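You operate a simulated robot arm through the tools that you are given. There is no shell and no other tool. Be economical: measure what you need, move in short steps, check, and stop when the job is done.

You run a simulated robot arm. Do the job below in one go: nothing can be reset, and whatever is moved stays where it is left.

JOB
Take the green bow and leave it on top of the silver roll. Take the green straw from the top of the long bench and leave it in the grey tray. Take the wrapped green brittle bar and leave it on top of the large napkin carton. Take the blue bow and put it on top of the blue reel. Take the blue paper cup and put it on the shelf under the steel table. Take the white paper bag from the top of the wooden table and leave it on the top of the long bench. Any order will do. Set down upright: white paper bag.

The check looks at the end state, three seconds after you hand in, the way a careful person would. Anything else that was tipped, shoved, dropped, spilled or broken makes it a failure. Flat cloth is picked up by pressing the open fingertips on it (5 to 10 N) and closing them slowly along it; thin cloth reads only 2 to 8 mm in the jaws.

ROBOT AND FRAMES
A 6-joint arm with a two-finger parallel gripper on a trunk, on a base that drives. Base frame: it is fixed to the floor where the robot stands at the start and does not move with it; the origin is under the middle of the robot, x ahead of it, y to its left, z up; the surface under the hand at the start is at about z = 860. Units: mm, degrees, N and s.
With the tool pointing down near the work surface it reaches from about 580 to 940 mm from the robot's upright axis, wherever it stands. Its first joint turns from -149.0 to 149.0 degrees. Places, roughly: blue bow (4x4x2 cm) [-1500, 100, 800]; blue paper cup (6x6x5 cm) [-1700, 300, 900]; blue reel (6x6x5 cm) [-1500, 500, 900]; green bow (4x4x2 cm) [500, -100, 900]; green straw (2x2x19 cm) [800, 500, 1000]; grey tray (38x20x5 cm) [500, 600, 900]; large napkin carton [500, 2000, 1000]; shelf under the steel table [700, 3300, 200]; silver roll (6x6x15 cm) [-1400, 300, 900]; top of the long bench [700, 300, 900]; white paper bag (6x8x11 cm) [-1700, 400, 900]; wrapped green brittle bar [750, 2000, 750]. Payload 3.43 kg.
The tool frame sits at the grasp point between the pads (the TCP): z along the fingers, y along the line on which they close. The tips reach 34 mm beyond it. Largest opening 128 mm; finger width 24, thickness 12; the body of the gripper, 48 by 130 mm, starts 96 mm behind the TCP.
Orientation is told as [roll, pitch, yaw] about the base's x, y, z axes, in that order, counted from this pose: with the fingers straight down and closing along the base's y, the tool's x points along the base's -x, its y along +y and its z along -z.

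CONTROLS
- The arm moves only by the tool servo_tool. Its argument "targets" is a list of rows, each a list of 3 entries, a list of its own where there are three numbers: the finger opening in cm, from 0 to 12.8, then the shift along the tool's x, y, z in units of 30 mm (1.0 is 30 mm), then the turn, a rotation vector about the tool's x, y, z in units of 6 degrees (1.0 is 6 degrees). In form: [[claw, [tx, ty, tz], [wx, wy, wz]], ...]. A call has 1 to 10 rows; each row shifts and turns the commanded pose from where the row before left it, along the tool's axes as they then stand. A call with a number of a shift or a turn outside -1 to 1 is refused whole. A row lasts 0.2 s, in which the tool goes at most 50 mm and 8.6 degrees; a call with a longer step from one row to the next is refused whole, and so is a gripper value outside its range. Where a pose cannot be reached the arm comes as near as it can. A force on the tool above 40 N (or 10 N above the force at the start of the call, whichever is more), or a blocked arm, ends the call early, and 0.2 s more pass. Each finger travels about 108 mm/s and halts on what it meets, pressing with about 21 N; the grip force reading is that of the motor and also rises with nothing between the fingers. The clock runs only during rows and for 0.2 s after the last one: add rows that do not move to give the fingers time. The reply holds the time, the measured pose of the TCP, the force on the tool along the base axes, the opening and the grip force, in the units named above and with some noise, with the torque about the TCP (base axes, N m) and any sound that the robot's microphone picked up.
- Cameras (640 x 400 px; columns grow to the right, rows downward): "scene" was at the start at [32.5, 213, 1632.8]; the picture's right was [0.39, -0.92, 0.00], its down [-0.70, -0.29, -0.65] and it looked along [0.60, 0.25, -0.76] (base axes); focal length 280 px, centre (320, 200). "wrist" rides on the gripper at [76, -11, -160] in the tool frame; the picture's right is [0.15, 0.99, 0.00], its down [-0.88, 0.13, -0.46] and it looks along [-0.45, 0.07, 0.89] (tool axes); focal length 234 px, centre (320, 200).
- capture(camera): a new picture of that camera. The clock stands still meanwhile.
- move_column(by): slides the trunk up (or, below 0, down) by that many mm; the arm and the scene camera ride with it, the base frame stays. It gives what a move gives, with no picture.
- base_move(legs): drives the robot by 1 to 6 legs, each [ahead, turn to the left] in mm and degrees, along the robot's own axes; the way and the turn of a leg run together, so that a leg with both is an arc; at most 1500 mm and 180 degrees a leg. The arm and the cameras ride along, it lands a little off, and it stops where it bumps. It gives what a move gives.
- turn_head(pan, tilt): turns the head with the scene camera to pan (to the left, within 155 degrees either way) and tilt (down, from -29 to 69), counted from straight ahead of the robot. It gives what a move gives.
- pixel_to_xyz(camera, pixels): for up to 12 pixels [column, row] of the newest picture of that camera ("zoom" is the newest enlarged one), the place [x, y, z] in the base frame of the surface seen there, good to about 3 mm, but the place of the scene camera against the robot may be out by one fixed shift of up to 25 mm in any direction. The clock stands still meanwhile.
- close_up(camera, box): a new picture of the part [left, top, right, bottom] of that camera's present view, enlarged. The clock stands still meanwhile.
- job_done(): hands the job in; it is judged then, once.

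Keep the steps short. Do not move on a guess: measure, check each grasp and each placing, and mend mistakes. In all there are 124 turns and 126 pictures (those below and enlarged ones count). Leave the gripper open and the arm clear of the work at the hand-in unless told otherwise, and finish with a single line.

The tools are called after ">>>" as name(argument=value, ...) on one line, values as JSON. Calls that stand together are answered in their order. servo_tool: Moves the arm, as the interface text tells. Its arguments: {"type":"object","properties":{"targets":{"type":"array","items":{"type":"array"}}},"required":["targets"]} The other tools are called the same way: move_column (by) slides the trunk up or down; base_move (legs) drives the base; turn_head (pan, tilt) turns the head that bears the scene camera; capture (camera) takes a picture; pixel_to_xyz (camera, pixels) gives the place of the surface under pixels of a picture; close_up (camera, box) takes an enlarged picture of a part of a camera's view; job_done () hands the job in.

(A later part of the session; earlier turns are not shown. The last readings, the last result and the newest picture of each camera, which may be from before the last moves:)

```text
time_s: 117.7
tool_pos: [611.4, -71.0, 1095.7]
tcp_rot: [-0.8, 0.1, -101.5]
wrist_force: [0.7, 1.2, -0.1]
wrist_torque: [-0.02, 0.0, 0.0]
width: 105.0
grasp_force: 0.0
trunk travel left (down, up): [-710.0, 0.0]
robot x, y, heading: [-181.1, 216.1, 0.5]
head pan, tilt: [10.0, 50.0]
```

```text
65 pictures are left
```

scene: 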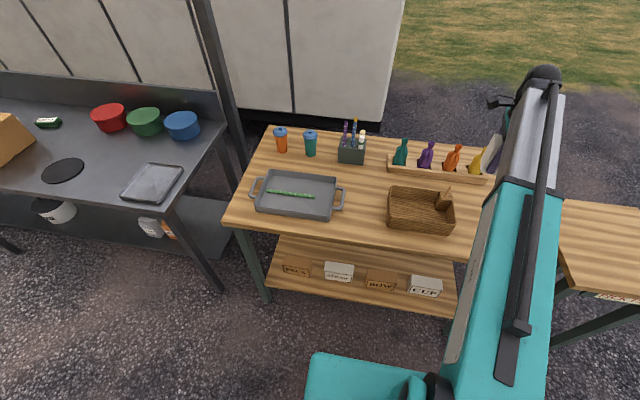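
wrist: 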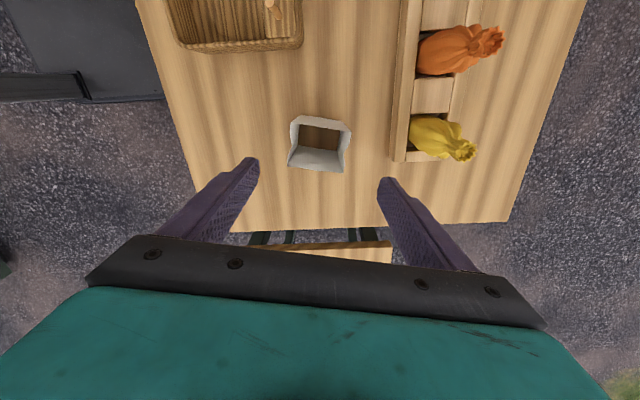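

The bag stands upright on the bench. Next, the cup: I'll carry it with a tilted hand (to get it under the table later), so I need the camera side outward. Turning the hand -78° further about the vertical here, high above the bench.

>>> servo_tool(targets=[[9, [0, 0, 0], [0, 0, 1]], [9, [0, 0, 0], [0, 0, 1]], [9, [0, 0, 0], [0, 0, 1]], [9, [0, 0, 0], [0, 0, 1]], [9, [0, 0, 0], [0, 0, 1]], [9, [0, 0, 0], [0, 0, 1]], [9, [0, 0, 0], [0, 0, 1]], [9, [0, 0, 0], [0, 0, 1]], [9, [0, 0, 0], [0, 0, 1]], [9, [0, 0, 0], [0, 0, 1]]])

>>> base_move(legs=[[-300, 0]])

```text
time_s: 119.9
tool_pos: [611.1, -70.9, 1096.3]
tcp_rot: [-0.5, -0.6, -161.6]
wrist_force: [0.2, 0.1, -0.5]
wrist_torque: [-0.02, -0.01, 0.0]
width: 89.8
grasp_force: 0.0
trunk travel left (down, up): [-710.0, 0.0]
robot x, y, heading: [-181.6, 213.6, 0.4]
head pan, tilt: [10.0, 50.0]
```

```text
time_s: 122.1
tool_pos: [309.5, -69.4, 1096.3]
tcp_rot: [-0.5, -0.5, -161.4]
wrist_force: [-0.3, 1.1, 0.3]
wrist_torque: [0.04, -0.05, -0.01]
width: 89.8
grasp_force: 0.1
trunk travel left (down, up): [-710.0, 0.0]
robot x, y, heading: [-480.6, 211.4, 0.6]
head pan, tilt: [10.0, 50.0]
```

Now turning the last 18° and bringing the hand to straight ahead of the robot (free air).

>>> servo_tool(targets=[[9, [0, 0, 0], [0, 0, 1]], [9, [0, 0, 0], [0, 0, 1]], [9, [0, 0, 0], [0, 0, 1]], [9, [0, -1, 0], [0, 0, 0.08]], [9, [0, -1, 0], [0, 0, 0]], [9, [0, -1, 0], [0, 0, 0]], [9, [0, -1, 0], [0, 0, 0]], [9, [0, -1, 0], [0, 0, 0]], [9, [0, -1, 0], [0, 0, 0]], [9, [0, -1, 0], [0, 0, 0]]])

>>> servo_tool(targets=[[9, [0, -1, 0], [0, 0, 0]], [9, [0, -1, 0], [0, 0, 0]], [9, [0, 0, 0], [0, 1, 0]], [9, [0, 0, 0], [0, 1, 0]], [9, [0, 0, 0], [0, 1, 0]], [9, [0, 0, 0], [0, 1, 0]], [9, [0, 0, 0], [0, 1, 0]], [9, [0, 0, 0], [0, 1, 0]], [9, [0, 0, 0], [0, 1, 0]], [9, [0, 0, 0], [0, 1, 0]]])

```text
time_s: 124.3
tool_pos: [307.3, 127.1, 1096.3]
tcp_rot: [-0.3, -0.8, -179.1]
wrist_force: [0.4, 0.5, -0.6]
wrist_torque: [0.0, 0.03, 0.02]
width: 90.0
grasp_force: 0.1
out of reach, approached as far as the arm can: row 10
trunk travel left (down, up): [-710.0, 0.0]
robot x, y, heading: [-483.4, 211.8, 0.5]
head pan, tilt: [10.0, 50.0]
```

```text
time_s: 126.5
tool_pos: [300.6, 129.5, 1097.0]
tcp_rot: [-0.4, 47.4, 179.8]
wrist_force: [-0.3, 0.2, 0.2]
wrist_torque: [-0.02, -0.02, -0.02]
width: 90.3
grasp_force: 0.1
out of reach, approached as far as the arm can: row 1, 2, 3
trunk travel left (down, up): [-710.0, 0.0]
robot x, y, heading: [-484.7, 209.2, 0.6]
head pan, tilt: [10.0, 50.0]
```

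Tilt of 47° works with the camera on top. Now driving back to the wooden table: turn left to ~186°, drive 380 mm, straighten.

>>> base_move(legs=[[0, 180], [0, 6.5], [330, 0], [0, -6.5]])

>>> capture(camera="wrist")

>>> capture(camera="scene")

```text
time_s: 136.4
tool_pos: [-1254.6, 357.0, 1096.0]
tcp_rot: [-0.4, 47.1, -4.8]
wrist_force: [-0.5, -0.4, 0.0]
wrist_torque: [0.01, -0.01, 0.0]
width: 90.2
grasp_force: 0.0
trunk travel left (down, up): [-710.0, 0.0]
robot x, y, heading: [-485.4, 155.8, 175.2]
head pan, tilt: [10.0, 50.0]
stopped in leg 1: the robot was blocked; the commanded pose is now the measured one
```

```text
64 pictures are left
```

wrist: 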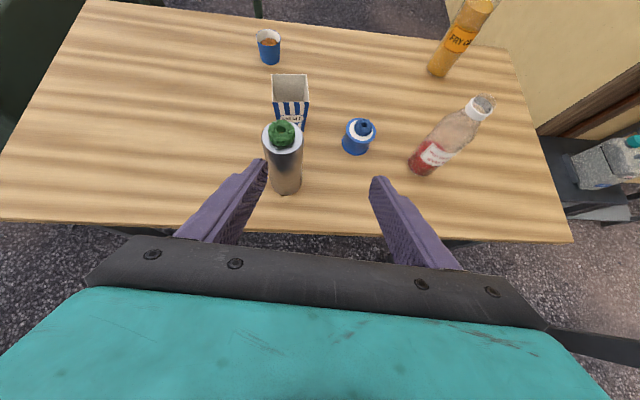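

```text
63 pictures are left
```

scene: 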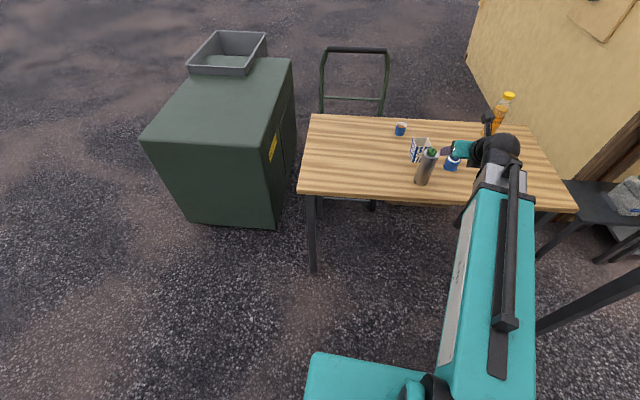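

The turn stopped at 175° ("blocked"), but the view shows everything upright and no force on the tool. I'll try the remaining small turn and forward drive carefully in short legs.

>>> base_move(legs=[[0, 3.5], [150, 0]])

```text
time_s: 138.4
tool_pos: [-1422.4, 309.2, 1095.8]
tcp_rot: [-0.4, 47.2, -1.2]
wrist_force: [-0.8, -0.3, 0.0]
wrist_torque: [-0.02, -0.03, -0.01]
width: 90.3
grasp_force: 0.0
trunk travel left (down, up): [-710.0, 0.0]
robot x, y, heading: [-635.4, 156.6, 178.9]
head pan, tilt: [10.0, 50.0]
```

The tool's lateral offset against the robot looks changed by ~50 mm; checking with the wrist camera on known objects (roll, reel).

>>> capture(camera="wrist")

>>> servo_tool(targets=[[9, [0, 0, 0], [0, 0, 0]]])

```text
62 pictures are left
```

wrist: 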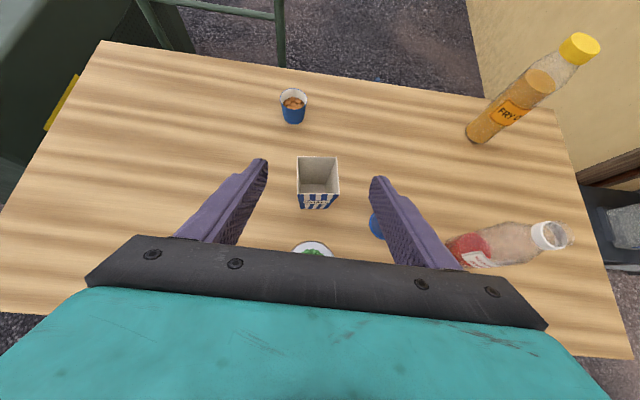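

```text
time_s: 138.8
tool_pos: [-1419.4, 311.6, 1095.6]
tcp_rot: [-0.4, 47.2, -1.2]
wrist_force: [0.1, 0.0, -0.1]
wrist_torque: [-0.01, -0.01, 0.0]
width: 90.0
grasp_force: 0.0
trunk travel left (down, up): [-710.0, 0.0]
robot x, y, heading: [-637.9, 158.9, 178.9]
head pan, tilt: [10.0, 50.0]
```

>>> pixel_to_xyz(camera="wrist", pixels=[[293, 93], [282, 100], [306, 103], [293, 118], [318, 168], [318, 246], [378, 215], [293, 125]])

>>> close_up(camera="wrist", box=[263, 75, 323, 135])

```text
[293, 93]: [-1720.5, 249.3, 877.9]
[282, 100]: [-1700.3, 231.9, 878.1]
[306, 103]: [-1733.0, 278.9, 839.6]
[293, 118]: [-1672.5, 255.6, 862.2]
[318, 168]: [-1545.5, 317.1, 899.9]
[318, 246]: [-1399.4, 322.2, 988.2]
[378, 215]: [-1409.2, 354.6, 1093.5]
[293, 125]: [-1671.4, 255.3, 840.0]
```

```text
6.67 times, centred on (293, 105) of wrist
```

zoom: 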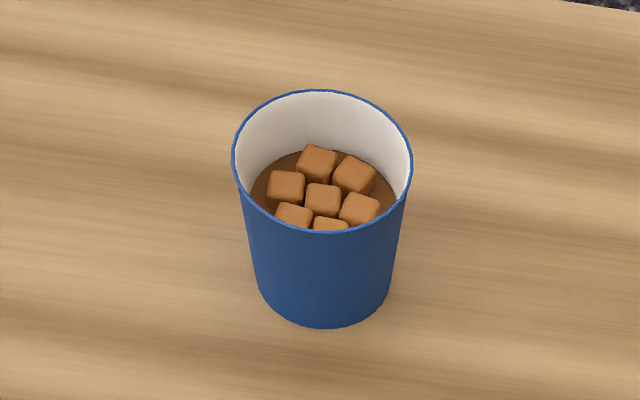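

Frame is consistent. Cup centre ≈ (-1697,255), z 840–890. Driving 180 mm ahead (hand stays above everything).

>>> base_move(legs=[[180, 0]])

```text
time_s: 140.4
tool_pos: [-1606.1, 312.3, 1096.9]
tcp_rot: [-0.5, 47.2, -0.9]
wrist_force: [-0.2, 1.3, 0.0]
wrist_torque: [-0.01, -0.02, 0.04]
width: 89.8
grasp_force: 0.0
trunk travel left (down, up): [-710.0, 0.0]
robot x, y, heading: [-823.5, 165.3, 178.8]
head pan, tilt: [10.0, 50.0]
```

Going to the pre-grasp pose at about (-1575,255,982).

>>> servo_tool(targets=[[9, [-0.1, -0.95, 0], [0, 0, 0]], [9, [-0.1, -0.95, 0], [0, 0, 0]], [9, [-0.85, 0, 0.46], [0, 0, 0]], [9, [-0.85, 0, 0.46], [0, 0, 0]], [9, [-0.85, 0, 0.46], [0, 0, 0]], [9, [-0.75, 0, 0.46], [0, 0, 0]], [9, [0, 0, 0], [0, 0, 0]]])

>>> capture(camera="wrist")

```text
time_s: 142.0
tool_pos: [-1575.2, 253.5, 980.3]
tcp_rot: [-0.3, 47.4, -0.9]
wrist_force: [0.7, -0.2, 0.0]
wrist_torque: [0.03, 0.01, -0.01]
width: 90.0
grasp_force: 0.1
trunk travel left (down, up): [-710.0, 0.0]
robot x, y, heading: [-823.6, 161.9, 179.1]
head pan, tilt: [10.0, 50.0]
```

```text
60 pictures are left
```

wrist: 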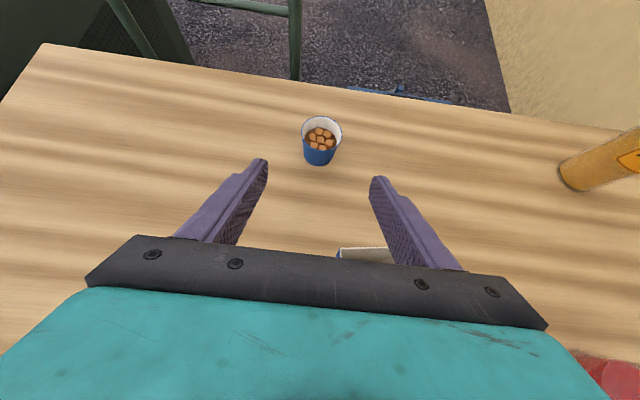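

>>> pixel_to_xyz(camera="wrist", pixels=[[342, 249], [375, 250], [319, 159], [303, 130], [341, 133], [321, 117], [320, 165]])

>>> close_up(camera="wrist", box=[240, 90, 400, 210])

```text
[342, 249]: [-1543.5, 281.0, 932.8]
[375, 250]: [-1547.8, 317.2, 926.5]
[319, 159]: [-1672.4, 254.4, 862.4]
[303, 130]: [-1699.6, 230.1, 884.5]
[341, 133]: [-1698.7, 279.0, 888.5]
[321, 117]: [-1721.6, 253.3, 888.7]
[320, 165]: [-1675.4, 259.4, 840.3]
```

```text
3.33 times, centred on (320, 150) of wrist
```

zoom: 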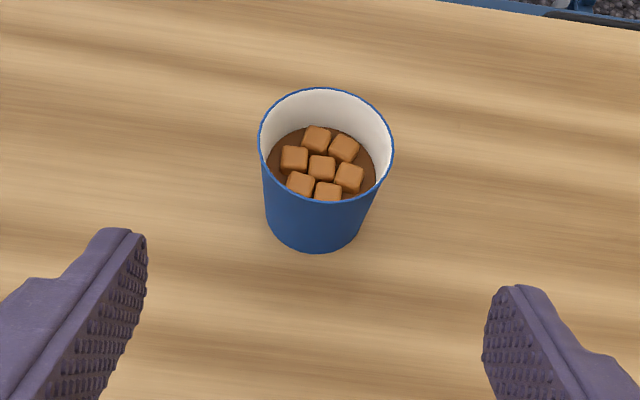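

The box edge (z 930, y 281+) lies beneath the hand's rear; a steeper hand (40° from vertical) gives more clearance. Re-tilting by -7.4° and adjusting the pre-pose to (-1601,254,986).

>>> servo_tool(targets=[[9, [0, 0, 0], [0, -0.62, 0]], [9, [0, 0, 0], [0, -0.62, 0]], [9, [0.8, 0.04, 0.4], [0, 0, 0]], [9, [0, 0, 0], [0, 0, 0]]])

```text
time_s: 143.0
tool_pos: [-1602.4, 255.4, 987.4]
tcp_rot: [-0.4, 39.8, -0.8]
wrist_force: [0.2, 0.4, 0.6]
wrist_torque: [-0.01, 0.01, 0.0]
width: 90.2
grasp_force: 0.1
trunk travel left (down, up): [-710.0, 0.0]
robot x, y, heading: [-823.7, 159.9, 178.8]
head pan, tilt: [10.0, 50.0]
```

Advancing along the finger axis 90 mm, then check.

>>> servo_tool(targets=[[9, [0, 0, 0.8], [0, 0, 0]], [9, [0, 0, 0.8], [0, 0, 0]], [9, [0, 0, 0.8], [0, 0, 0]], [9, [0, 0, 0.6], [0, 0, 0]], [9, [0, 0, 0], [0, 0, 0]]])

>>> capture(camera="wrist")

>>> capture(camera="scene")

```text
time_s: 144.2
tool_pos: [-1656.9, 255.5, 919.9]
tcp_rot: [-0.4, 39.8, -0.9]
wrist_force: [-0.4, 0.9, 0.2]
wrist_torque: [0.02, -0.01, 0.03]
width: 89.9
grasp_force: 0.0
trunk travel left (down, up): [-710.0, 0.0]
robot x, y, heading: [-821.8, 161.8, 178.9]
head pan, tilt: [10.0, 50.0]
```

```text
58 pictures are left
```

wrist: 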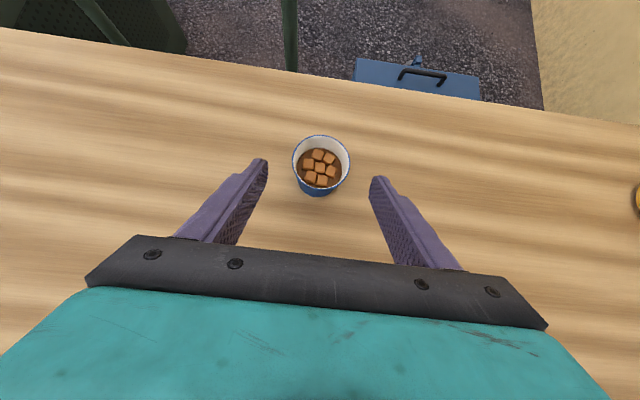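

```text
57 pictures are left
```

scene: 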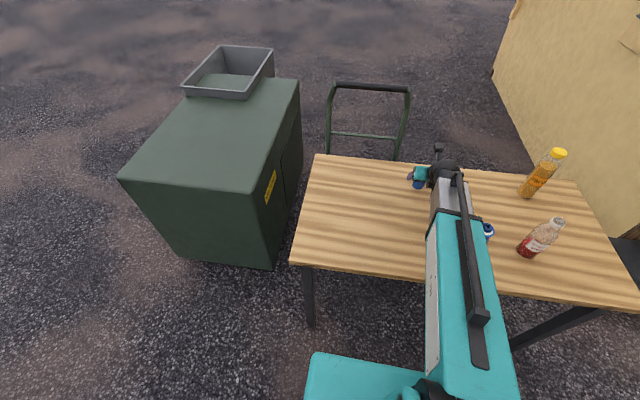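

Centred. Advancing the last 44 mm and closing slowly.

>>> servo_tool(targets=[[9, [0, 0, 0.6], [0, 0, 0]], [9, [0, 0, 0.6], [0, 0, 0]], [9, [0, 0, 0.25], [0, 0, 0]], [9, [0, 0, 0], [0, 0, 0]]])

>>> servo_tool(targets=[[8, [0, 0, 0], [0, 0, 0]], [7, [0, 0, 0], [0, 0, 0]], [6.3, [0, 0, 0], [0, 0, 0]], [5.7, [0, 0, 0], [0, 0, 0]], [5.2, [0, 0, 0], [0, 0, 0]], [4.7, [0, 0, 0], [0, 0, 0]], [4.7, [0, 0, 0], [0, 0, 0]]])

>>> close_up(camera="wrist", box=[240, 110, 400, 230])

```text
time_s: 145.2
tool_pos: [-1687.9, 256.6, 885.8]
tcp_rot: [-0.3, 39.8, -0.8]
wrist_force: [0.3, 0.8, 0.7]
wrist_torque: [0.0, 0.0, -0.01]
width: 90.2
grasp_force: 0.2
trunk travel left (down, up): [-710.0, 0.0]
robot x, y, heading: [-821.1, 165.6, 178.8]
head pan, tilt: [10.0, 50.0]
```

```text
time_s: 146.8
tool_pos: [-1688.2, 255.8, 886.9]
tcp_rot: [-0.5, 39.8, -0.9]
wrist_force: [-0.3, 1.0, 0.3]
wrist_torque: [0.0, 0.02, 0.0]
width: 52.2
grasp_force: 20.8
trunk travel left (down, up): [-710.0, 0.0]
robot x, y, heading: [-822.2, 161.4, 179.1]
head pan, tilt: [10.0, 50.0]
```

```text
3.33 times, centred on (320, 170) of wrist
```

zoom: 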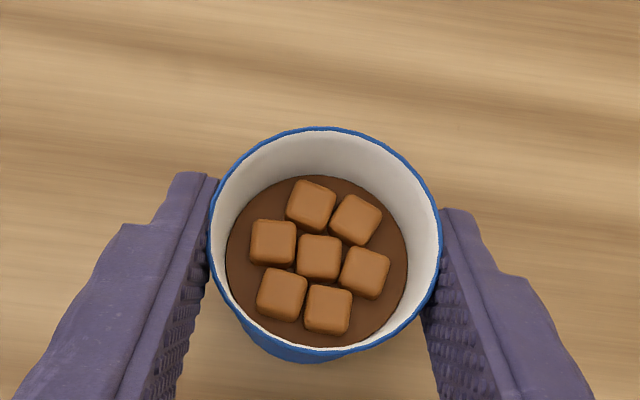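

Gripped at 52 mm, contents in place. Lifting straight up ~200 mm, starting gently.

>>> servo_tool(targets=[[4.7, [0.13, 0, -0.15], [0, 0, 0]], [4.7, [0.32, 0, -0.38], [0, 0, 0]], [4.7, [0.5, 0, -0.6], [0, 0, 0]], [4.7, [0.6, 0, -0.72], [0, 0, 0]], [4.7, [0.6, 0, -0.72], [0, 0, 0]], [4.7, [0.6, 0, -0.72], [0, 0, 0]], [4.7, [0.6, 0, -0.72], [0, 0, 0]], [4.7, [0.5, 0, -0.6], [0, 0, 0]], [4.7, [0.3, 0, -0.36], [0, 0, 0]], [4.7, [0, 0, 0], [0, 0, 0]]])

>>> capture(camera="wrist")

```text
time_s: 149.0
tool_pos: [-1685.6, 256.1, 1082.5]
tcp_rot: [-0.4, 39.9, -0.8]
wrist_force: [0.4, 0.2, -1.0]
wrist_torque: [0.01, 0.02, 0.01]
width: 52.3
grasp_force: 21.0
trunk travel left (down, up): [-710.0, 0.0]
robot x, y, heading: [-822.0, 161.9, 178.8]
head pan, tilt: [10.0, 50.0]
```

```text
55 pictures are left
```

wrist: 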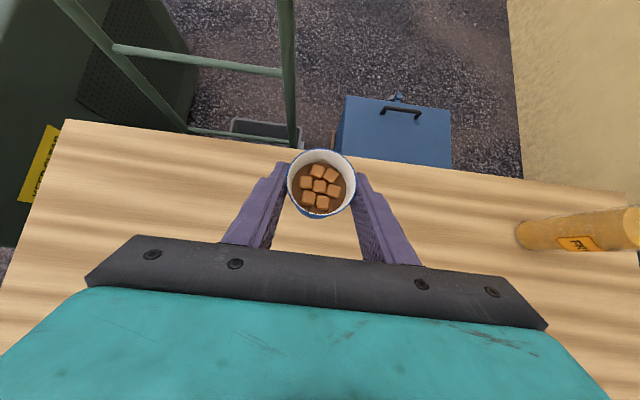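

Backing 400 mm, then turning right to face +y, and looking.

>>> base_move(legs=[[-400, 0], [0, -88]])

>>> turn_head(pan=-30, tilt=25)

>>> capture(camera="scene")

>>> capture(camera="wrist")

```text
time_s: 156.9
tool_pos: [-380.3, 1022.2, 1081.5]
tcp_rot: [-0.6, 39.7, -85.9]
wrist_force: [-0.5, 0.6, 0.2]
wrist_torque: [-0.03, -0.01, -0.02]
width: 52.3
grasp_force: 21.0
trunk travel left (down, up): [-710.0, 0.0]
robot x, y, heading: [-379.3, 150.5, 93.9]
head pan, tilt: [10.0, 50.0]
```

```text
time_s: 158.0
tool_pos: [-379.6, 1022.4, 1082.5]
tcp_rot: [-0.5, 39.9, -85.9]
wrist_force: [0.7, 0.0, -0.4]
wrist_torque: [-0.01, -0.03, 0.0]
width: 52.3
grasp_force: 21.5
trunk travel left (down, up): [-710.0, 0.0]
robot x, y, heading: [-383.1, 157.3, 93.9]
head pan, tilt: [-30.0, 25.0]
```

```text
54 pictures are left
```

scene: 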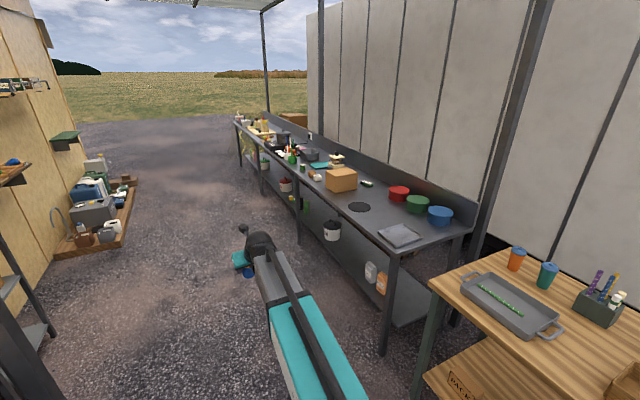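

```text
53 pictures are left
```

wrist: 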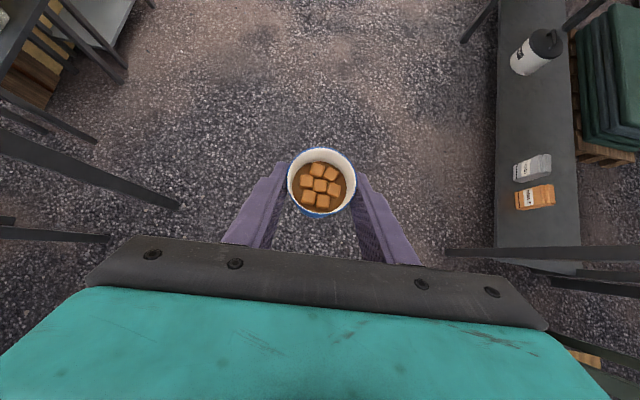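

Measuring the steel table: top front edge, shelf and legs.

>>> pixel_to_xyz(camera="scene", pixels=[[392, 248], [385, 345], [299, 196], [299, 240], [240, 125], [355, 250], [345, 262], [315, 225], [330, 228], [372, 270], [265, 165], [285, 187]])

>>> close_up(camera="scene", box=[230, 100, 430, 320])

>>> pixel_to_xyz(camera="wrist", pixels=[[505, 100], [560, 130], [550, 50], [500, 200], [575, 250], [530, 10], [470, 40]])

```text
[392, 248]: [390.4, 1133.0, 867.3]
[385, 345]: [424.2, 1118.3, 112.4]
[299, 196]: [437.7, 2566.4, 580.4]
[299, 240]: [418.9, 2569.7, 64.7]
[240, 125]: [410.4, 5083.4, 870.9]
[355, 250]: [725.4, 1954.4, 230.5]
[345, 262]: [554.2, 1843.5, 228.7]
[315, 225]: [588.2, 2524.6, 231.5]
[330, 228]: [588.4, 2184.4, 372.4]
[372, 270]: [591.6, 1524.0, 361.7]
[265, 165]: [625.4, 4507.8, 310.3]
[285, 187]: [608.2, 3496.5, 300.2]
```

```text
1.82 times, centred on (330, 210) of scene
```

zoom: 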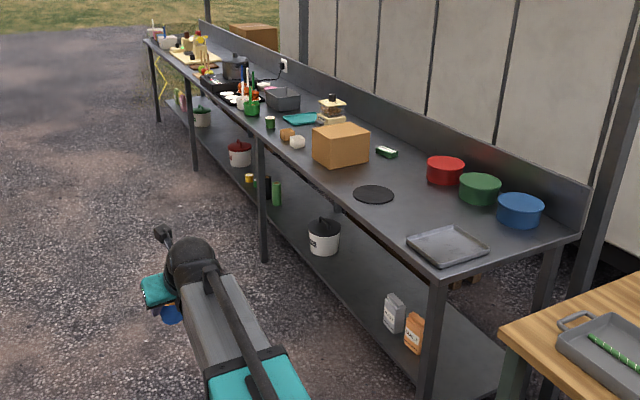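

```text
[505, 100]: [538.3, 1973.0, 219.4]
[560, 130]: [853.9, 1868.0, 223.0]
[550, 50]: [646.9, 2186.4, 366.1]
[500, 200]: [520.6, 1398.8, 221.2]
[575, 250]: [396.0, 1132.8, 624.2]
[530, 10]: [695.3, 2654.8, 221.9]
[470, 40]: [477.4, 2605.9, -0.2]
```

The steel table runs y 1130–5080, front edge x ≈ 390, top ≈ 862; shelf z ≈ 221 with free space around (580,1850) between the salt boxes (y≈1500) and the bucket (y≈2185). Driving to about (-650,1850), then facing +x.

>>> base_move(legs=[[0, 5], [860, 0], [850, 0]])

```text
time_s: 168.2
tool_pos: [-664.0, 2675.2, 1082.4]
tcp_rot: [-0.4, 39.8, -82.3]
wrist_force: [-1.1, 0.2, -0.9]
wrist_torque: [0.0, 0.01, 0.03]
width: 52.2
grasp_force: 21.5
trunk travel left (down, up): [-710.0, 0.0]
robot x, y, heading: [-608.7, 1811.8, 97.3]
head pan, tilt: [-30.0, 25.0]
```

At (-609,1812). Turning right 97° to face the steel table.

>>> base_move(legs=[[0, -97.3]])

>>> turn_head(pan=0, tilt=40)

>>> capture(camera="wrist")

>>> capture(camera="scene")

```text
time_s: 174.3
tool_pos: [252.1, 1740.9, 1081.3]
tcp_rot: [-1.0, 40.1, -178.9]
wrist_force: [1.1, 0.3, -0.5]
wrist_torque: [0.0, -0.01, 0.01]
width: 52.0
grasp_force: 21.1
trunk travel left (down, up): [-710.0, 0.0]
robot x, y, heading: [-615.5, 1785.3, -0.1]
head pan, tilt: [-30.0, 25.0]
```

```text
time_s: 175.2
tool_pos: [250.9, 1739.4, 1082.7]
tcp_rot: [-0.9, 39.9, -178.9]
wrist_force: [0.3, -0.6, -1.0]
wrist_torque: [0.0, -0.03, -0.03]
width: 52.0
grasp_force: 21.1
trunk travel left (down, up): [-710.0, 0.0]
robot x, y, heading: [-615.7, 1784.1, 0.0]
head pan, tilt: [0.0, 40.0]
```

```text
51 pictures are left
```

wrist: 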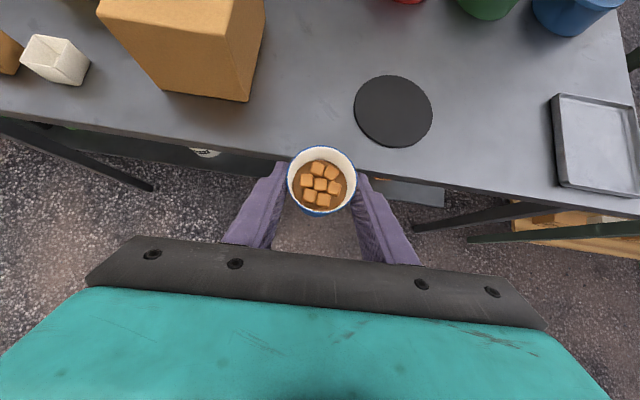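

```text
50 pictures are left
```

scene: 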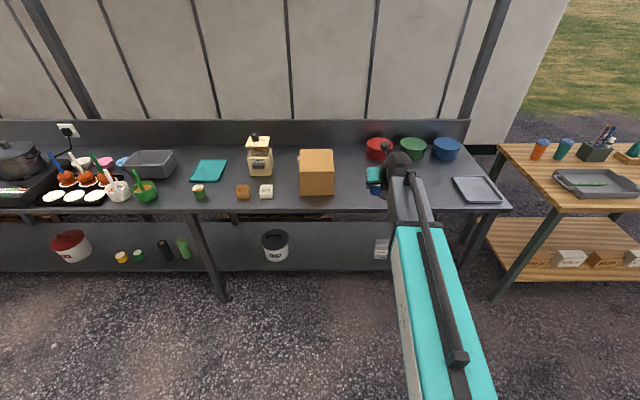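

Measuring shelf front edge, table underside edge and neighbours.

>>> pixel_to_xyz(camera="scene", pixels=[[335, 266], [335, 272], [335, 240], [335, 212], [335, 220], [375, 245], [382, 255], [290, 250], [350, 250], [360, 208]])

```text
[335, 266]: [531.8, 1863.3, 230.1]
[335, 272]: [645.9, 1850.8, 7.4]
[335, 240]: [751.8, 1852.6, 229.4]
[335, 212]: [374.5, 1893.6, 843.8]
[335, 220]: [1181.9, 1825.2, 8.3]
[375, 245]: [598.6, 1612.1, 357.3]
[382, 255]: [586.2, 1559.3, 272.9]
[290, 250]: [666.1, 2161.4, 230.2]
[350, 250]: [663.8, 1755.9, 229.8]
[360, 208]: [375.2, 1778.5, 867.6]
```

Shelf surface ≈ 220, front edge x ≈ 515, table edge x ≈ 375. First lowering the arm 80 mm in place, then the trunk 700 mm in two steps, all in front of the table.

>>> servo_tool(targets=[[4.7, [-0.3, 0, 0.36], [0, 0, 0]], [4.7, [-0.5, 0, 0.6], [0, 0, 0]], [4.7, [-0.5, 0, 0.6], [0, 0, 0]], [4.7, [-0.4, 0, 0.46], [0, 0, 0]], [4.7, [0, 0, 0], [0, 0, 0]]])

>>> move_column(by=-350)

>>> move_column(by=-340)

>>> turn_head(pan=20, tilt=35)

>>> capture(camera="scene")

>>> capture(camera="wrist")

```text
time_s: 176.4
tool_pos: [251.5, 1741.4, 1003.7]
tcp_rot: [-0.9, 40.1, -179.0]
wrist_force: [-0.9, 0.7, -1.0]
wrist_torque: [0.02, 0.03, -0.01]
width: 51.9
grasp_force: 21.2
trunk travel left (down, up): [-710.0, 0.0]
robot x, y, heading: [-616.4, 1784.5, -0.4]
head pan, tilt: [0.0, 40.0]
```

```text
time_s: 179.9
tool_pos: [250.8, 1741.3, 654.5]
tcp_rot: [-0.9, 40.0, -178.9]
wrist_force: [-0.9, -0.5, -1.1]
wrist_torque: [0.01, 0.02, 0.03]
width: 51.9
grasp_force: 21.6
trunk travel left (down, up): [-360.0, 350.0]
robot x, y, heading: [-612.2, 1787.0, -0.2]
head pan, tilt: [0.0, 40.0]
```

```text
time_s: 183.2
tool_pos: [249.8, 1741.9, 314.4]
tcp_rot: [-1.0, 40.0, -178.8]
wrist_force: [-0.2, -0.7, -0.8]
wrist_torque: [0.01, 0.04, -0.03]
width: 52.2
grasp_force: 20.7
trunk travel left (down, up): [-20.0, 690.0]
robot x, y, heading: [-613.7, 1784.8, -0.3]
head pan, tilt: [0.0, 40.0]
```

```text
time_s: 184.0
tool_pos: [252.1, 1741.0, 312.8]
tcp_rot: [-1.0, 39.9, -178.9]
wrist_force: [0.0, -0.3, -0.3]
wrist_torque: [0.0, 0.02, 0.03]
width: 52.0
grasp_force: 20.7
trunk travel left (down, up): [-20.0, 690.0]
robot x, y, heading: [-615.8, 1783.0, -0.2]
head pan, tilt: [20.0, 35.0]
```

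```text
49 pictures are left
```

scene: 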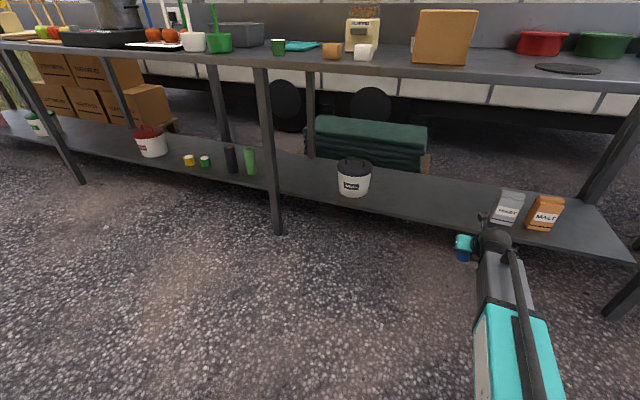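

```text
48 pictures are left
```

wrist: 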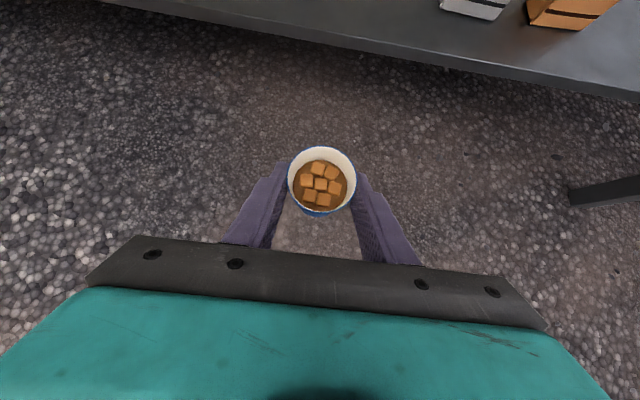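

Everything looks clear. Driving forward in two legs: first 170 mm, then the rest.

>>> base_move(legs=[[170, 0]])

>>> capture(camera="wrist")

>>> capture(camera="scene")

```text
time_s: 185.6
tool_pos: [421.1, 1736.0, 314.2]
tcp_rot: [-0.9, 40.1, -179.2]
wrist_force: [0.6, -0.4, -0.6]
wrist_torque: [0.06, -0.05, -0.01]
width: 51.9
grasp_force: 20.5
trunk travel left (down, up): [-20.0, 690.0]
robot x, y, heading: [-442.7, 1785.3, -0.4]
head pan, tilt: [20.0, 35.0]
```

```text
47 pictures are left
```

wrist: 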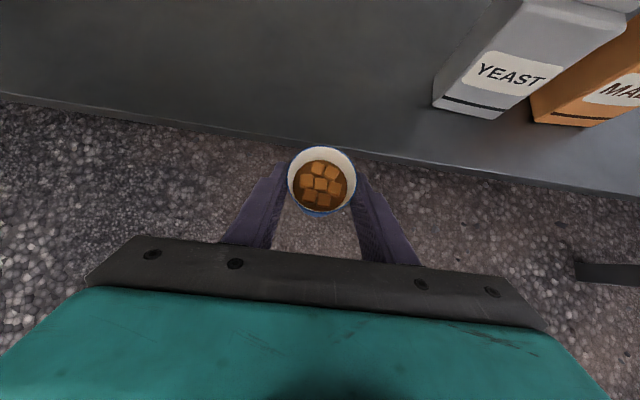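

```text
46 pictures are left
```

scene: 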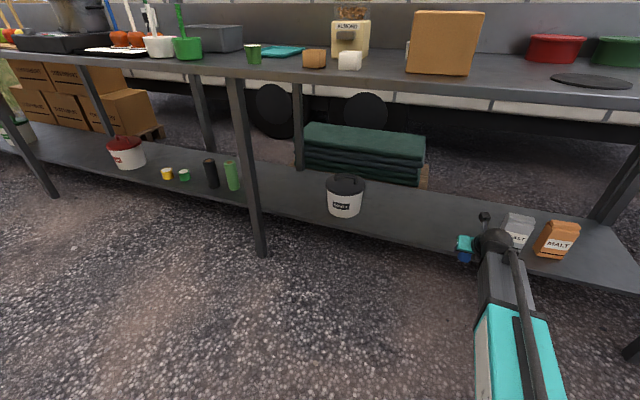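

>>> pixel_to_xyz(camera="wrist", pixels=[[440, 106], [500, 115], [320, 139], [250, 128], [320, 100], [500, 20], [320, 60]])

```text
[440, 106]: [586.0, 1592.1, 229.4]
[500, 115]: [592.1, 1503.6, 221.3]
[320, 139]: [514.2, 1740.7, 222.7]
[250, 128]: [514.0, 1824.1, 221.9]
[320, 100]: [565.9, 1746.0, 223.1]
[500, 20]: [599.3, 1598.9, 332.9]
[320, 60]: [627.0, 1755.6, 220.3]
```

Yeast box ends at y ≈ 1600; fine. Driving 150 mm more.

>>> base_move(legs=[[152, 0]])

>>> servo_tool(targets=[[4.7, [-0.3, 0, 0.36], [0, 0, 0]], [4.7, [-0.3, 0, 0.36], [0, 0, 0]], [4.7, [-0.15, 0, 0.18], [0, 0, 0]], [4.7, [0, 0, 0], [0, 0, 0]]])

>>> capture(camera="wrist")

```text
time_s: 187.1
tool_pos: [575.7, 1731.6, 314.8]
tcp_rot: [-0.9, 39.9, -179.4]
wrist_force: [0.2, -0.3, -0.6]
wrist_torque: [0.02, 0.02, -0.01]
width: 52.1
grasp_force: 21.6
trunk travel left (down, up): [-20.0, 690.0]
robot x, y, heading: [-287.7, 1784.4, -0.2]
head pan, tilt: [20.0, 35.0]
```

```text
time_s: 188.1
tool_pos: [576.0, 1732.0, 277.5]
tcp_rot: [-0.9, 40.0, -179.4]
wrist_force: [-0.7, -0.5, -1.0]
wrist_torque: [0.02, 0.02, 0.01]
width: 51.9
grasp_force: 20.9
trunk travel left (down, up): [-20.0, 690.0]
robot x, y, heading: [-287.5, 1782.8, -0.3]
head pan, tilt: [20.0, 35.0]
```

```text
45 pictures are left
```

wrist: 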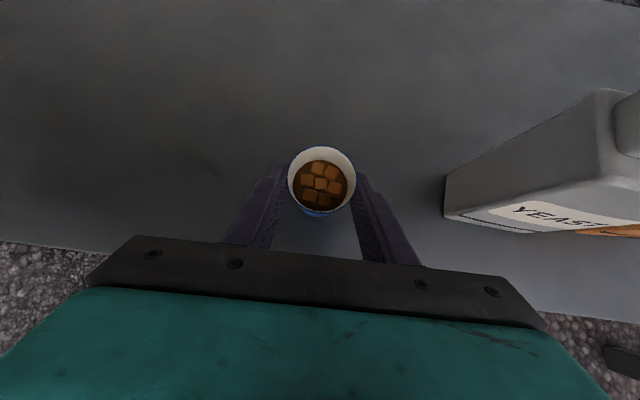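

Cup ~9 mm above the shelf. Lowering in small steps to contact.

>>> servo_tool(targets=[[4.7, [-0.07, 0, 0.085], [0, 0, 0]], [4.7, [-0.06, 0, 0.075], [0, 0, 0]], [4.7, [0, 0, 0], [0, 0, 0]]])

```text
time_s: 188.9
tool_pos: [576.8, 1732.5, 272.7]
tcp_rot: [-0.9, 40.0, -179.3]
wrist_force: [-0.2, -0.5, -0.2]
wrist_torque: [-0.01, 0.02, 0.0]
width: 52.0
grasp_force: 21.3
trunk travel left (down, up): [-20.0, 690.0]
robot x, y, heading: [-285.7, 1785.6, -0.1]
head pan, tilt: [20.0, 35.0]
```

>>> servo_tool(targets=[[4.7, [-0.04, 0, 0.05], [0, 0, 0]], [4.7, [-0.03, 0, 0.035], [0, 0, 0]], [4.7, [0, 0, 0], [0, 0, 0]]])

```text
time_s: 189.7
tool_pos: [576.3, 1732.1, 268.7]
tcp_rot: [-1.0, 40.0, -179.4]
wrist_force: [-1.7, 0.4, -0.5]
wrist_torque: [-0.02, 0.01, 0.0]
width: 51.9
grasp_force: 21.1
trunk travel left (down, up): [-20.0, 690.0]
robot x, y, heading: [-290.4, 1782.7, -0.5]
head pan, tilt: [20.0, 35.0]
```

>>> servo_tool(targets=[[4.7, [-0.03, 0, 0.035], [0, 0, 0]], [4.7, [-0.02, 0, 0.025], [0, 0, 0]], [4.7, [0, 0, 0], [0, 0, 0]]])

```text
time_s: 190.5
tool_pos: [576.3, 1731.8, 268.5]
tcp_rot: [-0.9, 40.1, -179.4]
wrist_force: [-2.6, 0.8, 8.8]
wrist_torque: [0.27, 0.07, 0.02]
width: 52.1
grasp_force: 20.7
trunk travel left (down, up): [-20.0, 690.0]
robot x, y, heading: [-289.8, 1783.3, -0.4]
head pan, tilt: [20.0, 35.0]
```

Contact (8.8 N). Opening slowly, then retreating along the finger axis.

>>> servo_tool(targets=[[5.3, [0.01, 0, -0.01], [0, 0, 0]], [5.8, [0, 0, 0], [0, 0, 0]], [6.5, [0, 0, 0], [0, 0, 0]], [7.5, [0, 0, 0], [0, 0, 0]], [8.5, [0, 0, 0], [0, 0, 0]], [8.5, [0, 0, -0.4], [0, 0, 0]], [8.5, [0, 0, -0.8], [0, 0, 0]], [8.5, [0, 0, -0.9], [0, 0, 0]], [8.5, [0, 0, -0.9], [0, 0, 0]], [8.5, [0, 0, 0], [0, 0, 0]]])

>>> capture(camera="wrist")

```text
time_s: 192.7
tool_pos: [517.3, 1728.5, 335.8]
tcp_rot: [-0.9, 40.0, -179.3]
wrist_force: [0.5, -0.5, 0.2]
wrist_torque: [0.0, 0.02, 0.05]
width: 85.2
grasp_force: 0.0
trunk travel left (down, up): [-20.0, 690.0]
robot x, y, heading: [-288.8, 1784.0, -0.2]
head pan, tilt: [20.0, 35.0]
```

```text
44 pictures are left
```

wrist: 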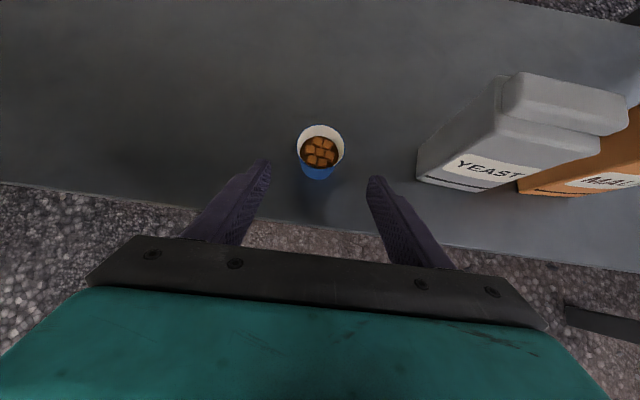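

Cup stands on the shelf with contents in. Backing out 330 mm, then raising the trunk fully.

>>> base_move(legs=[[-330, 0]])

>>> move_column(by=690)

>>> turn_head(pan=15, tilt=38)

>>> capture(camera="scene")

```text
time_s: 195.1
tool_pos: [179.8, 1736.3, 335.7]
tcp_rot: [-0.9, 40.0, -179.0]
wrist_force: [0.3, 0.5, -0.6]
wrist_torque: [0.03, 0.01, 0.02]
width: 84.9
grasp_force: 0.0
trunk travel left (down, up): [-20.0, 690.0]
robot x, y, heading: [-626.0, 1786.1, 0.2]
head pan, tilt: [20.0, 35.0]
```

```text
refused: 690 is not a number from -400 to 400
```

```text
time_s: 195.8
tool_pos: [179.1, 1734.5, 336.7]
tcp_rot: [-0.9, 40.0, -178.9]
wrist_force: [0.0, -0.2, 0.1]
wrist_torque: [-0.01, -0.01, -0.04]
width: 85.1
grasp_force: 0.0
trunk travel left (down, up): [-20.0, 690.0]
robot x, y, heading: [-626.7, 1783.1, 0.2]
head pan, tilt: [15.0, 38.0]
```

```text
43 pictures are left
```

scene: 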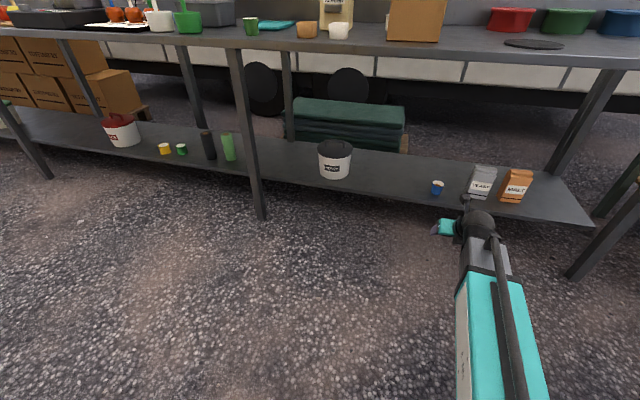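

The cup is visible on the shelf at (438,186). Raising the trunk in two steps.

>>> move_column(by=350)

>>> move_column(by=340)

>>> capture(camera="scene")

>>> close_up(camera="scene", box=[300, 100, 500, 230])

```text
time_s: 199.2
tool_pos: [179.5, 1734.6, 687.3]
tcp_rot: [-1.0, 40.0, -179.1]
wrist_force: [0.5, -1.2, -0.4]
wrist_torque: [0.0, 0.01, 0.0]
width: 85.2
grasp_force: 0.0
trunk travel left (down, up): [-370.0, 340.0]
robot x, y, heading: [-627.5, 1786.0, 0.2]
head pan, tilt: [15.0, 38.0]
```

```text
time_s: 202.6
tool_pos: [179.1, 1735.2, 1025.5]
tcp_rot: [-0.9, 40.0, -179.0]
wrist_force: [-0.1, 0.4, 0.0]
wrist_torque: [-0.02, 0.0, 0.01]
width: 85.1
grasp_force: 0.1
trunk travel left (down, up): [-710.0, 0.0]
robot x, y, heading: [-625.8, 1781.4, 0.4]
head pan, tilt: [15.0, 38.0]
```

```text
42 pictures are left
```

scene: 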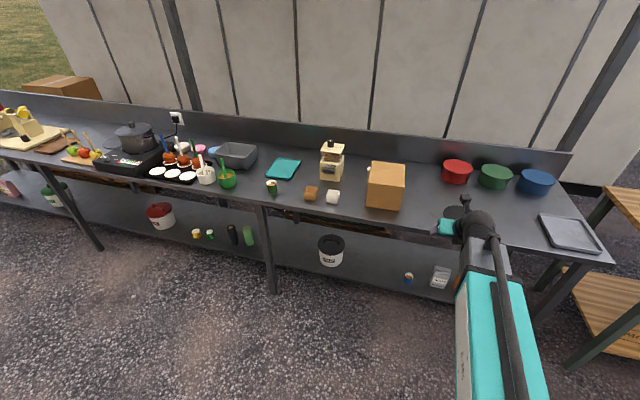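

```text
3.08 times, centred on (400, 165) of scene
```

zoom: 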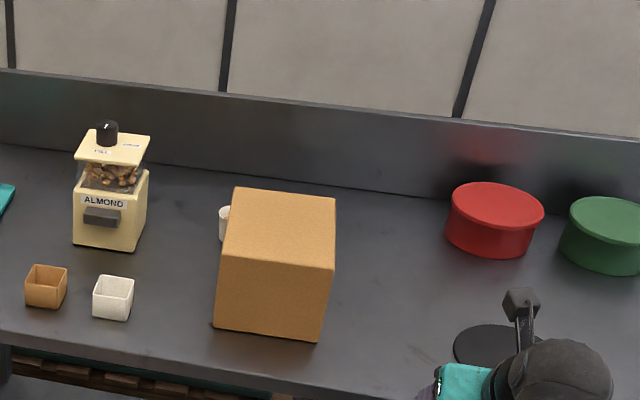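

The bar is hidden behind the carton from here. Measuring the carton.

>>> pixel_to_xyz(camera="zoom", pixels=[[238, 192], [332, 201], [330, 266], [223, 252], [280, 230], [215, 325], [318, 338], [345, 280], [225, 225], [110, 300], [480, 345], [460, 215]])

```text
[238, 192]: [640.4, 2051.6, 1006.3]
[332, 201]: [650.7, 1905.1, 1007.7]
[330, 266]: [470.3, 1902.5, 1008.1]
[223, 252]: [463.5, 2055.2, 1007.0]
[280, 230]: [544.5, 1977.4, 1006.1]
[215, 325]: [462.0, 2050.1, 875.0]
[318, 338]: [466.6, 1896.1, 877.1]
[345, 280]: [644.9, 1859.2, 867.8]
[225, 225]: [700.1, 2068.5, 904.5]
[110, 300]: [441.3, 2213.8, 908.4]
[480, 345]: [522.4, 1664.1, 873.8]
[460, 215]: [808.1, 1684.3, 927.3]
```

Carton top: x 460–645, y 1892–2045, z ≈ 997. I'll lift the hand 100 mm and drive 560 mm forward (hand passes at y ≈ 1735, beside the carton), then look with the wrist camera.

>>> servo_tool(targets=[[8.5, [0.6, 0, -0.72], [0, 0, 0]], [8.5, [0.6, 0, -0.72], [0, 0, 0]], [8.5, [0.6, 0, -0.72], [0, 0, 0]], [8.5, [0.5, 0, -0.6], [0, 0, 0]], [8.5, [0, 0, 0], [0, 0, 0]]])

>>> base_move(legs=[[350, 0]])

>>> turn_head(pan=10, tilt=50)

>>> capture(camera="scene")

>>> capture(camera="wrist")

```text
time_s: 203.8
tool_pos: [180.2, 1736.4, 1132.3]
tcp_rot: [-1.0, 40.1, -179.0]
wrist_force: [-0.4, -0.2, -0.3]
wrist_torque: [-0.03, -0.02, 0.01]
width: 85.1
grasp_force: 0.0
trunk travel left (down, up): [-710.0, 0.0]
robot x, y, heading: [-627.8, 1783.6, 0.5]
head pan, tilt: [15.0, 38.0]
```

```text
time_s: 206.3
tool_pos: [535.1, 1739.5, 1132.5]
tcp_rot: [-0.9, 39.9, -179.0]
wrist_force: [-0.6, -0.2, -0.6]
wrist_torque: [0.02, -0.01, 0.0]
width: 84.8
grasp_force: 0.1
trunk travel left (down, up): [-710.0, 0.0]
robot x, y, heading: [-270.3, 1786.7, 0.3]
head pan, tilt: [15.0, 38.0]
```

```text
time_s: 207.0
tool_pos: [535.5, 1739.1, 1132.3]
tcp_rot: [-0.9, 40.0, -178.9]
wrist_force: [-0.4, 0.4, 0.1]
wrist_torque: [0.01, -0.02, 0.02]
width: 85.1
grasp_force: 0.2
trunk travel left (down, up): [-710.0, 0.0]
robot x, y, heading: [-274.2, 1790.0, 0.4]
head pan, tilt: [10.0, 50.0]
```

```text
40 pictures are left
```

scene: 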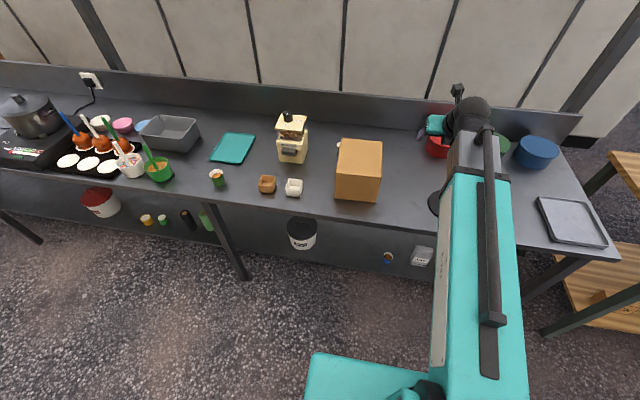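

```text
39 pictures are left
```

wrist: 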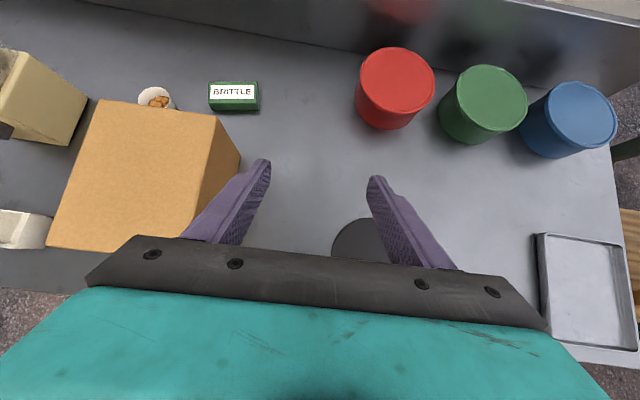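

The brittle bar is at (233,95) in the wrist view. Measuring.

>>> close_up(camera="wrist", box=[193, 60, 273, 130])

>>> pixel_to_xyz(camera="wrist", pixels=[[210, 84], [256, 83], [257, 98], [211, 100], [233, 91], [234, 107], [215, 118], [238, 155], [100, 102], [155, 97], [265, 96], [52, 245]])

```text
5.71 times, centred on (233, 95) of wrist
```

zoom: 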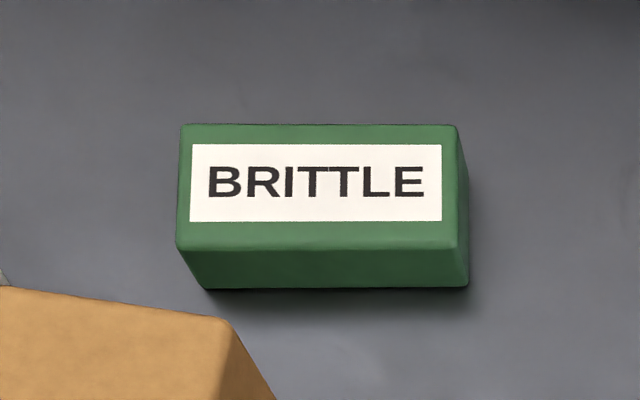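

```text
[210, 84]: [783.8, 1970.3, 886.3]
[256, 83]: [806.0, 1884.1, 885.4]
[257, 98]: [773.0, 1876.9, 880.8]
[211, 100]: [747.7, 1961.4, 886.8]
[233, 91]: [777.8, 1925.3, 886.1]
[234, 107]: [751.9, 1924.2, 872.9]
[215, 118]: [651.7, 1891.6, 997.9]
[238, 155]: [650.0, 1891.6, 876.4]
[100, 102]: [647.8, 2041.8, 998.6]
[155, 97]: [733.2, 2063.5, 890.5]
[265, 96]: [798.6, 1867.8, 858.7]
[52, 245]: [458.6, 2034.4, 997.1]
```

Bar: centre (778,1923), 90 × 37 × 27 mm, top 886, long axis along (0.25,-0.97). I'll grip across the 37 mm (yaw -75.5°). First un-tilting the hand here.

>>> servo_tool(targets=[[7, [0, 0, 0], [0, -1, 0]], [7, [0, 0, 0], [0, -1, 0]], [7, [0, 0, 0], [0, -1, 0]], [7, [0, 0, 0], [0, -1, 0]], [7, [0, 0, 0], [0, -1, 0]], [7, [0, 0, 0], [0, -1, 0]], [7, [0, 0, 0], [0, -0.65, 0]], [7, [0, 0, 0], [0, 0, 0]]])

>>> servo_tool(targets=[[7, [0, 0, 0], [0, 0, -1]], [7, [0, 0, 0], [0, 0, -1]], [7, [0, 0, 0], [0, 0, -1]], [7, [0, 0, 0], [0, 0, -1]], [7, [0, 0, 0], [0, 0, -1]], [7, [0, 0, 0], [0, 0, -1]], [7, [0, 0, 0], [0, 0, -1]], [7, [0, 0, 0], [0, 0, -1]], [7, [0, 0, 0], [0, 0, -1]], [7, [0, 0, 0], [0, 0, -1]]])

>>> servo_tool(targets=[[7, [0, 0, 0], [0, 0, -1]], [7, [0, 0, 0], [0, 0, -1]], [7, [0, 0, 0], [0, 0, -1]], [7, [0, 0, 0], [0, 0, -1]], [7, [0, 0, 0], [0, 0, -1]], [7, [0, 0, 0], [0, 0, -1]], [7, [0, 0, 0], [0, 0, -1]], [7, [0, 0, 0], [0, 0, -0.25]], [7, [0, 0, 0], [0, 0, 0]]])

>>> base_move(legs=[[225, 0]])

>>> capture(camera="wrist")

```text
time_s: 208.8
tool_pos: [533.3, 1720.4, 1130.5]
tcp_rot: [-0.8, 0.0, -177.8]
wrist_force: [0.1, 1.3, 0.3]
wrist_torque: [0.01, -0.01, 0.02]
width: 70.1
grasp_force: 0.1
out of reach, approached as far as the arm can: row 3, 4, 5
trunk travel left (down, up): [-710.0, 0.0]
robot x, y, heading: [-271.8, 1786.1, 0.3]
head pan, tilt: [10.0, 50.0]
```

```text
time_s: 211.0
tool_pos: [534.1, 1723.2, 1131.5]
tcp_rot: [-0.2, 0.6, -118.2]
wrist_force: [0.8, -0.4, 0.1]
wrist_torque: [0.01, -0.03, -0.03]
width: 69.9
grasp_force: 0.0
trunk travel left (down, up): [-710.0, 0.0]
robot x, y, heading: [-269.6, 1790.7, 0.5]
head pan, tilt: [10.0, 50.0]
```

```text
time_s: 213.0
tool_pos: [532.7, 1723.2, 1130.6]
tcp_rot: [0.3, 0.7, -74.8]
wrist_force: [-0.1, 0.4, 0.5]
wrist_torque: [-0.01, -0.03, -0.03]
width: 69.9
grasp_force: 0.0
trunk travel left (down, up): [-710.0, 0.0]
robot x, y, heading: [-273.1, 1787.8, 0.3]
head pan, tilt: [10.0, 50.0]
```

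```text
time_s: 214.9
tool_pos: [762.9, 1728.4, 1130.3]
tcp_rot: [0.2, 0.5, -74.7]
wrist_force: [0.6, -0.2, -0.9]
wrist_torque: [0.01, 0.04, 0.01]
width: 70.0
grasp_force: 0.0
trunk travel left (down, up): [-710.0, 0.0]
robot x, y, heading: [-43.7, 1792.9, 0.5]
head pan, tilt: [10.0, 50.0]
```

```text
37 pictures are left
```

wrist: 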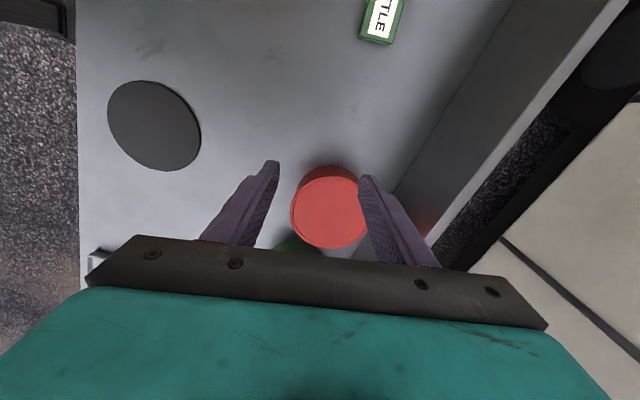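

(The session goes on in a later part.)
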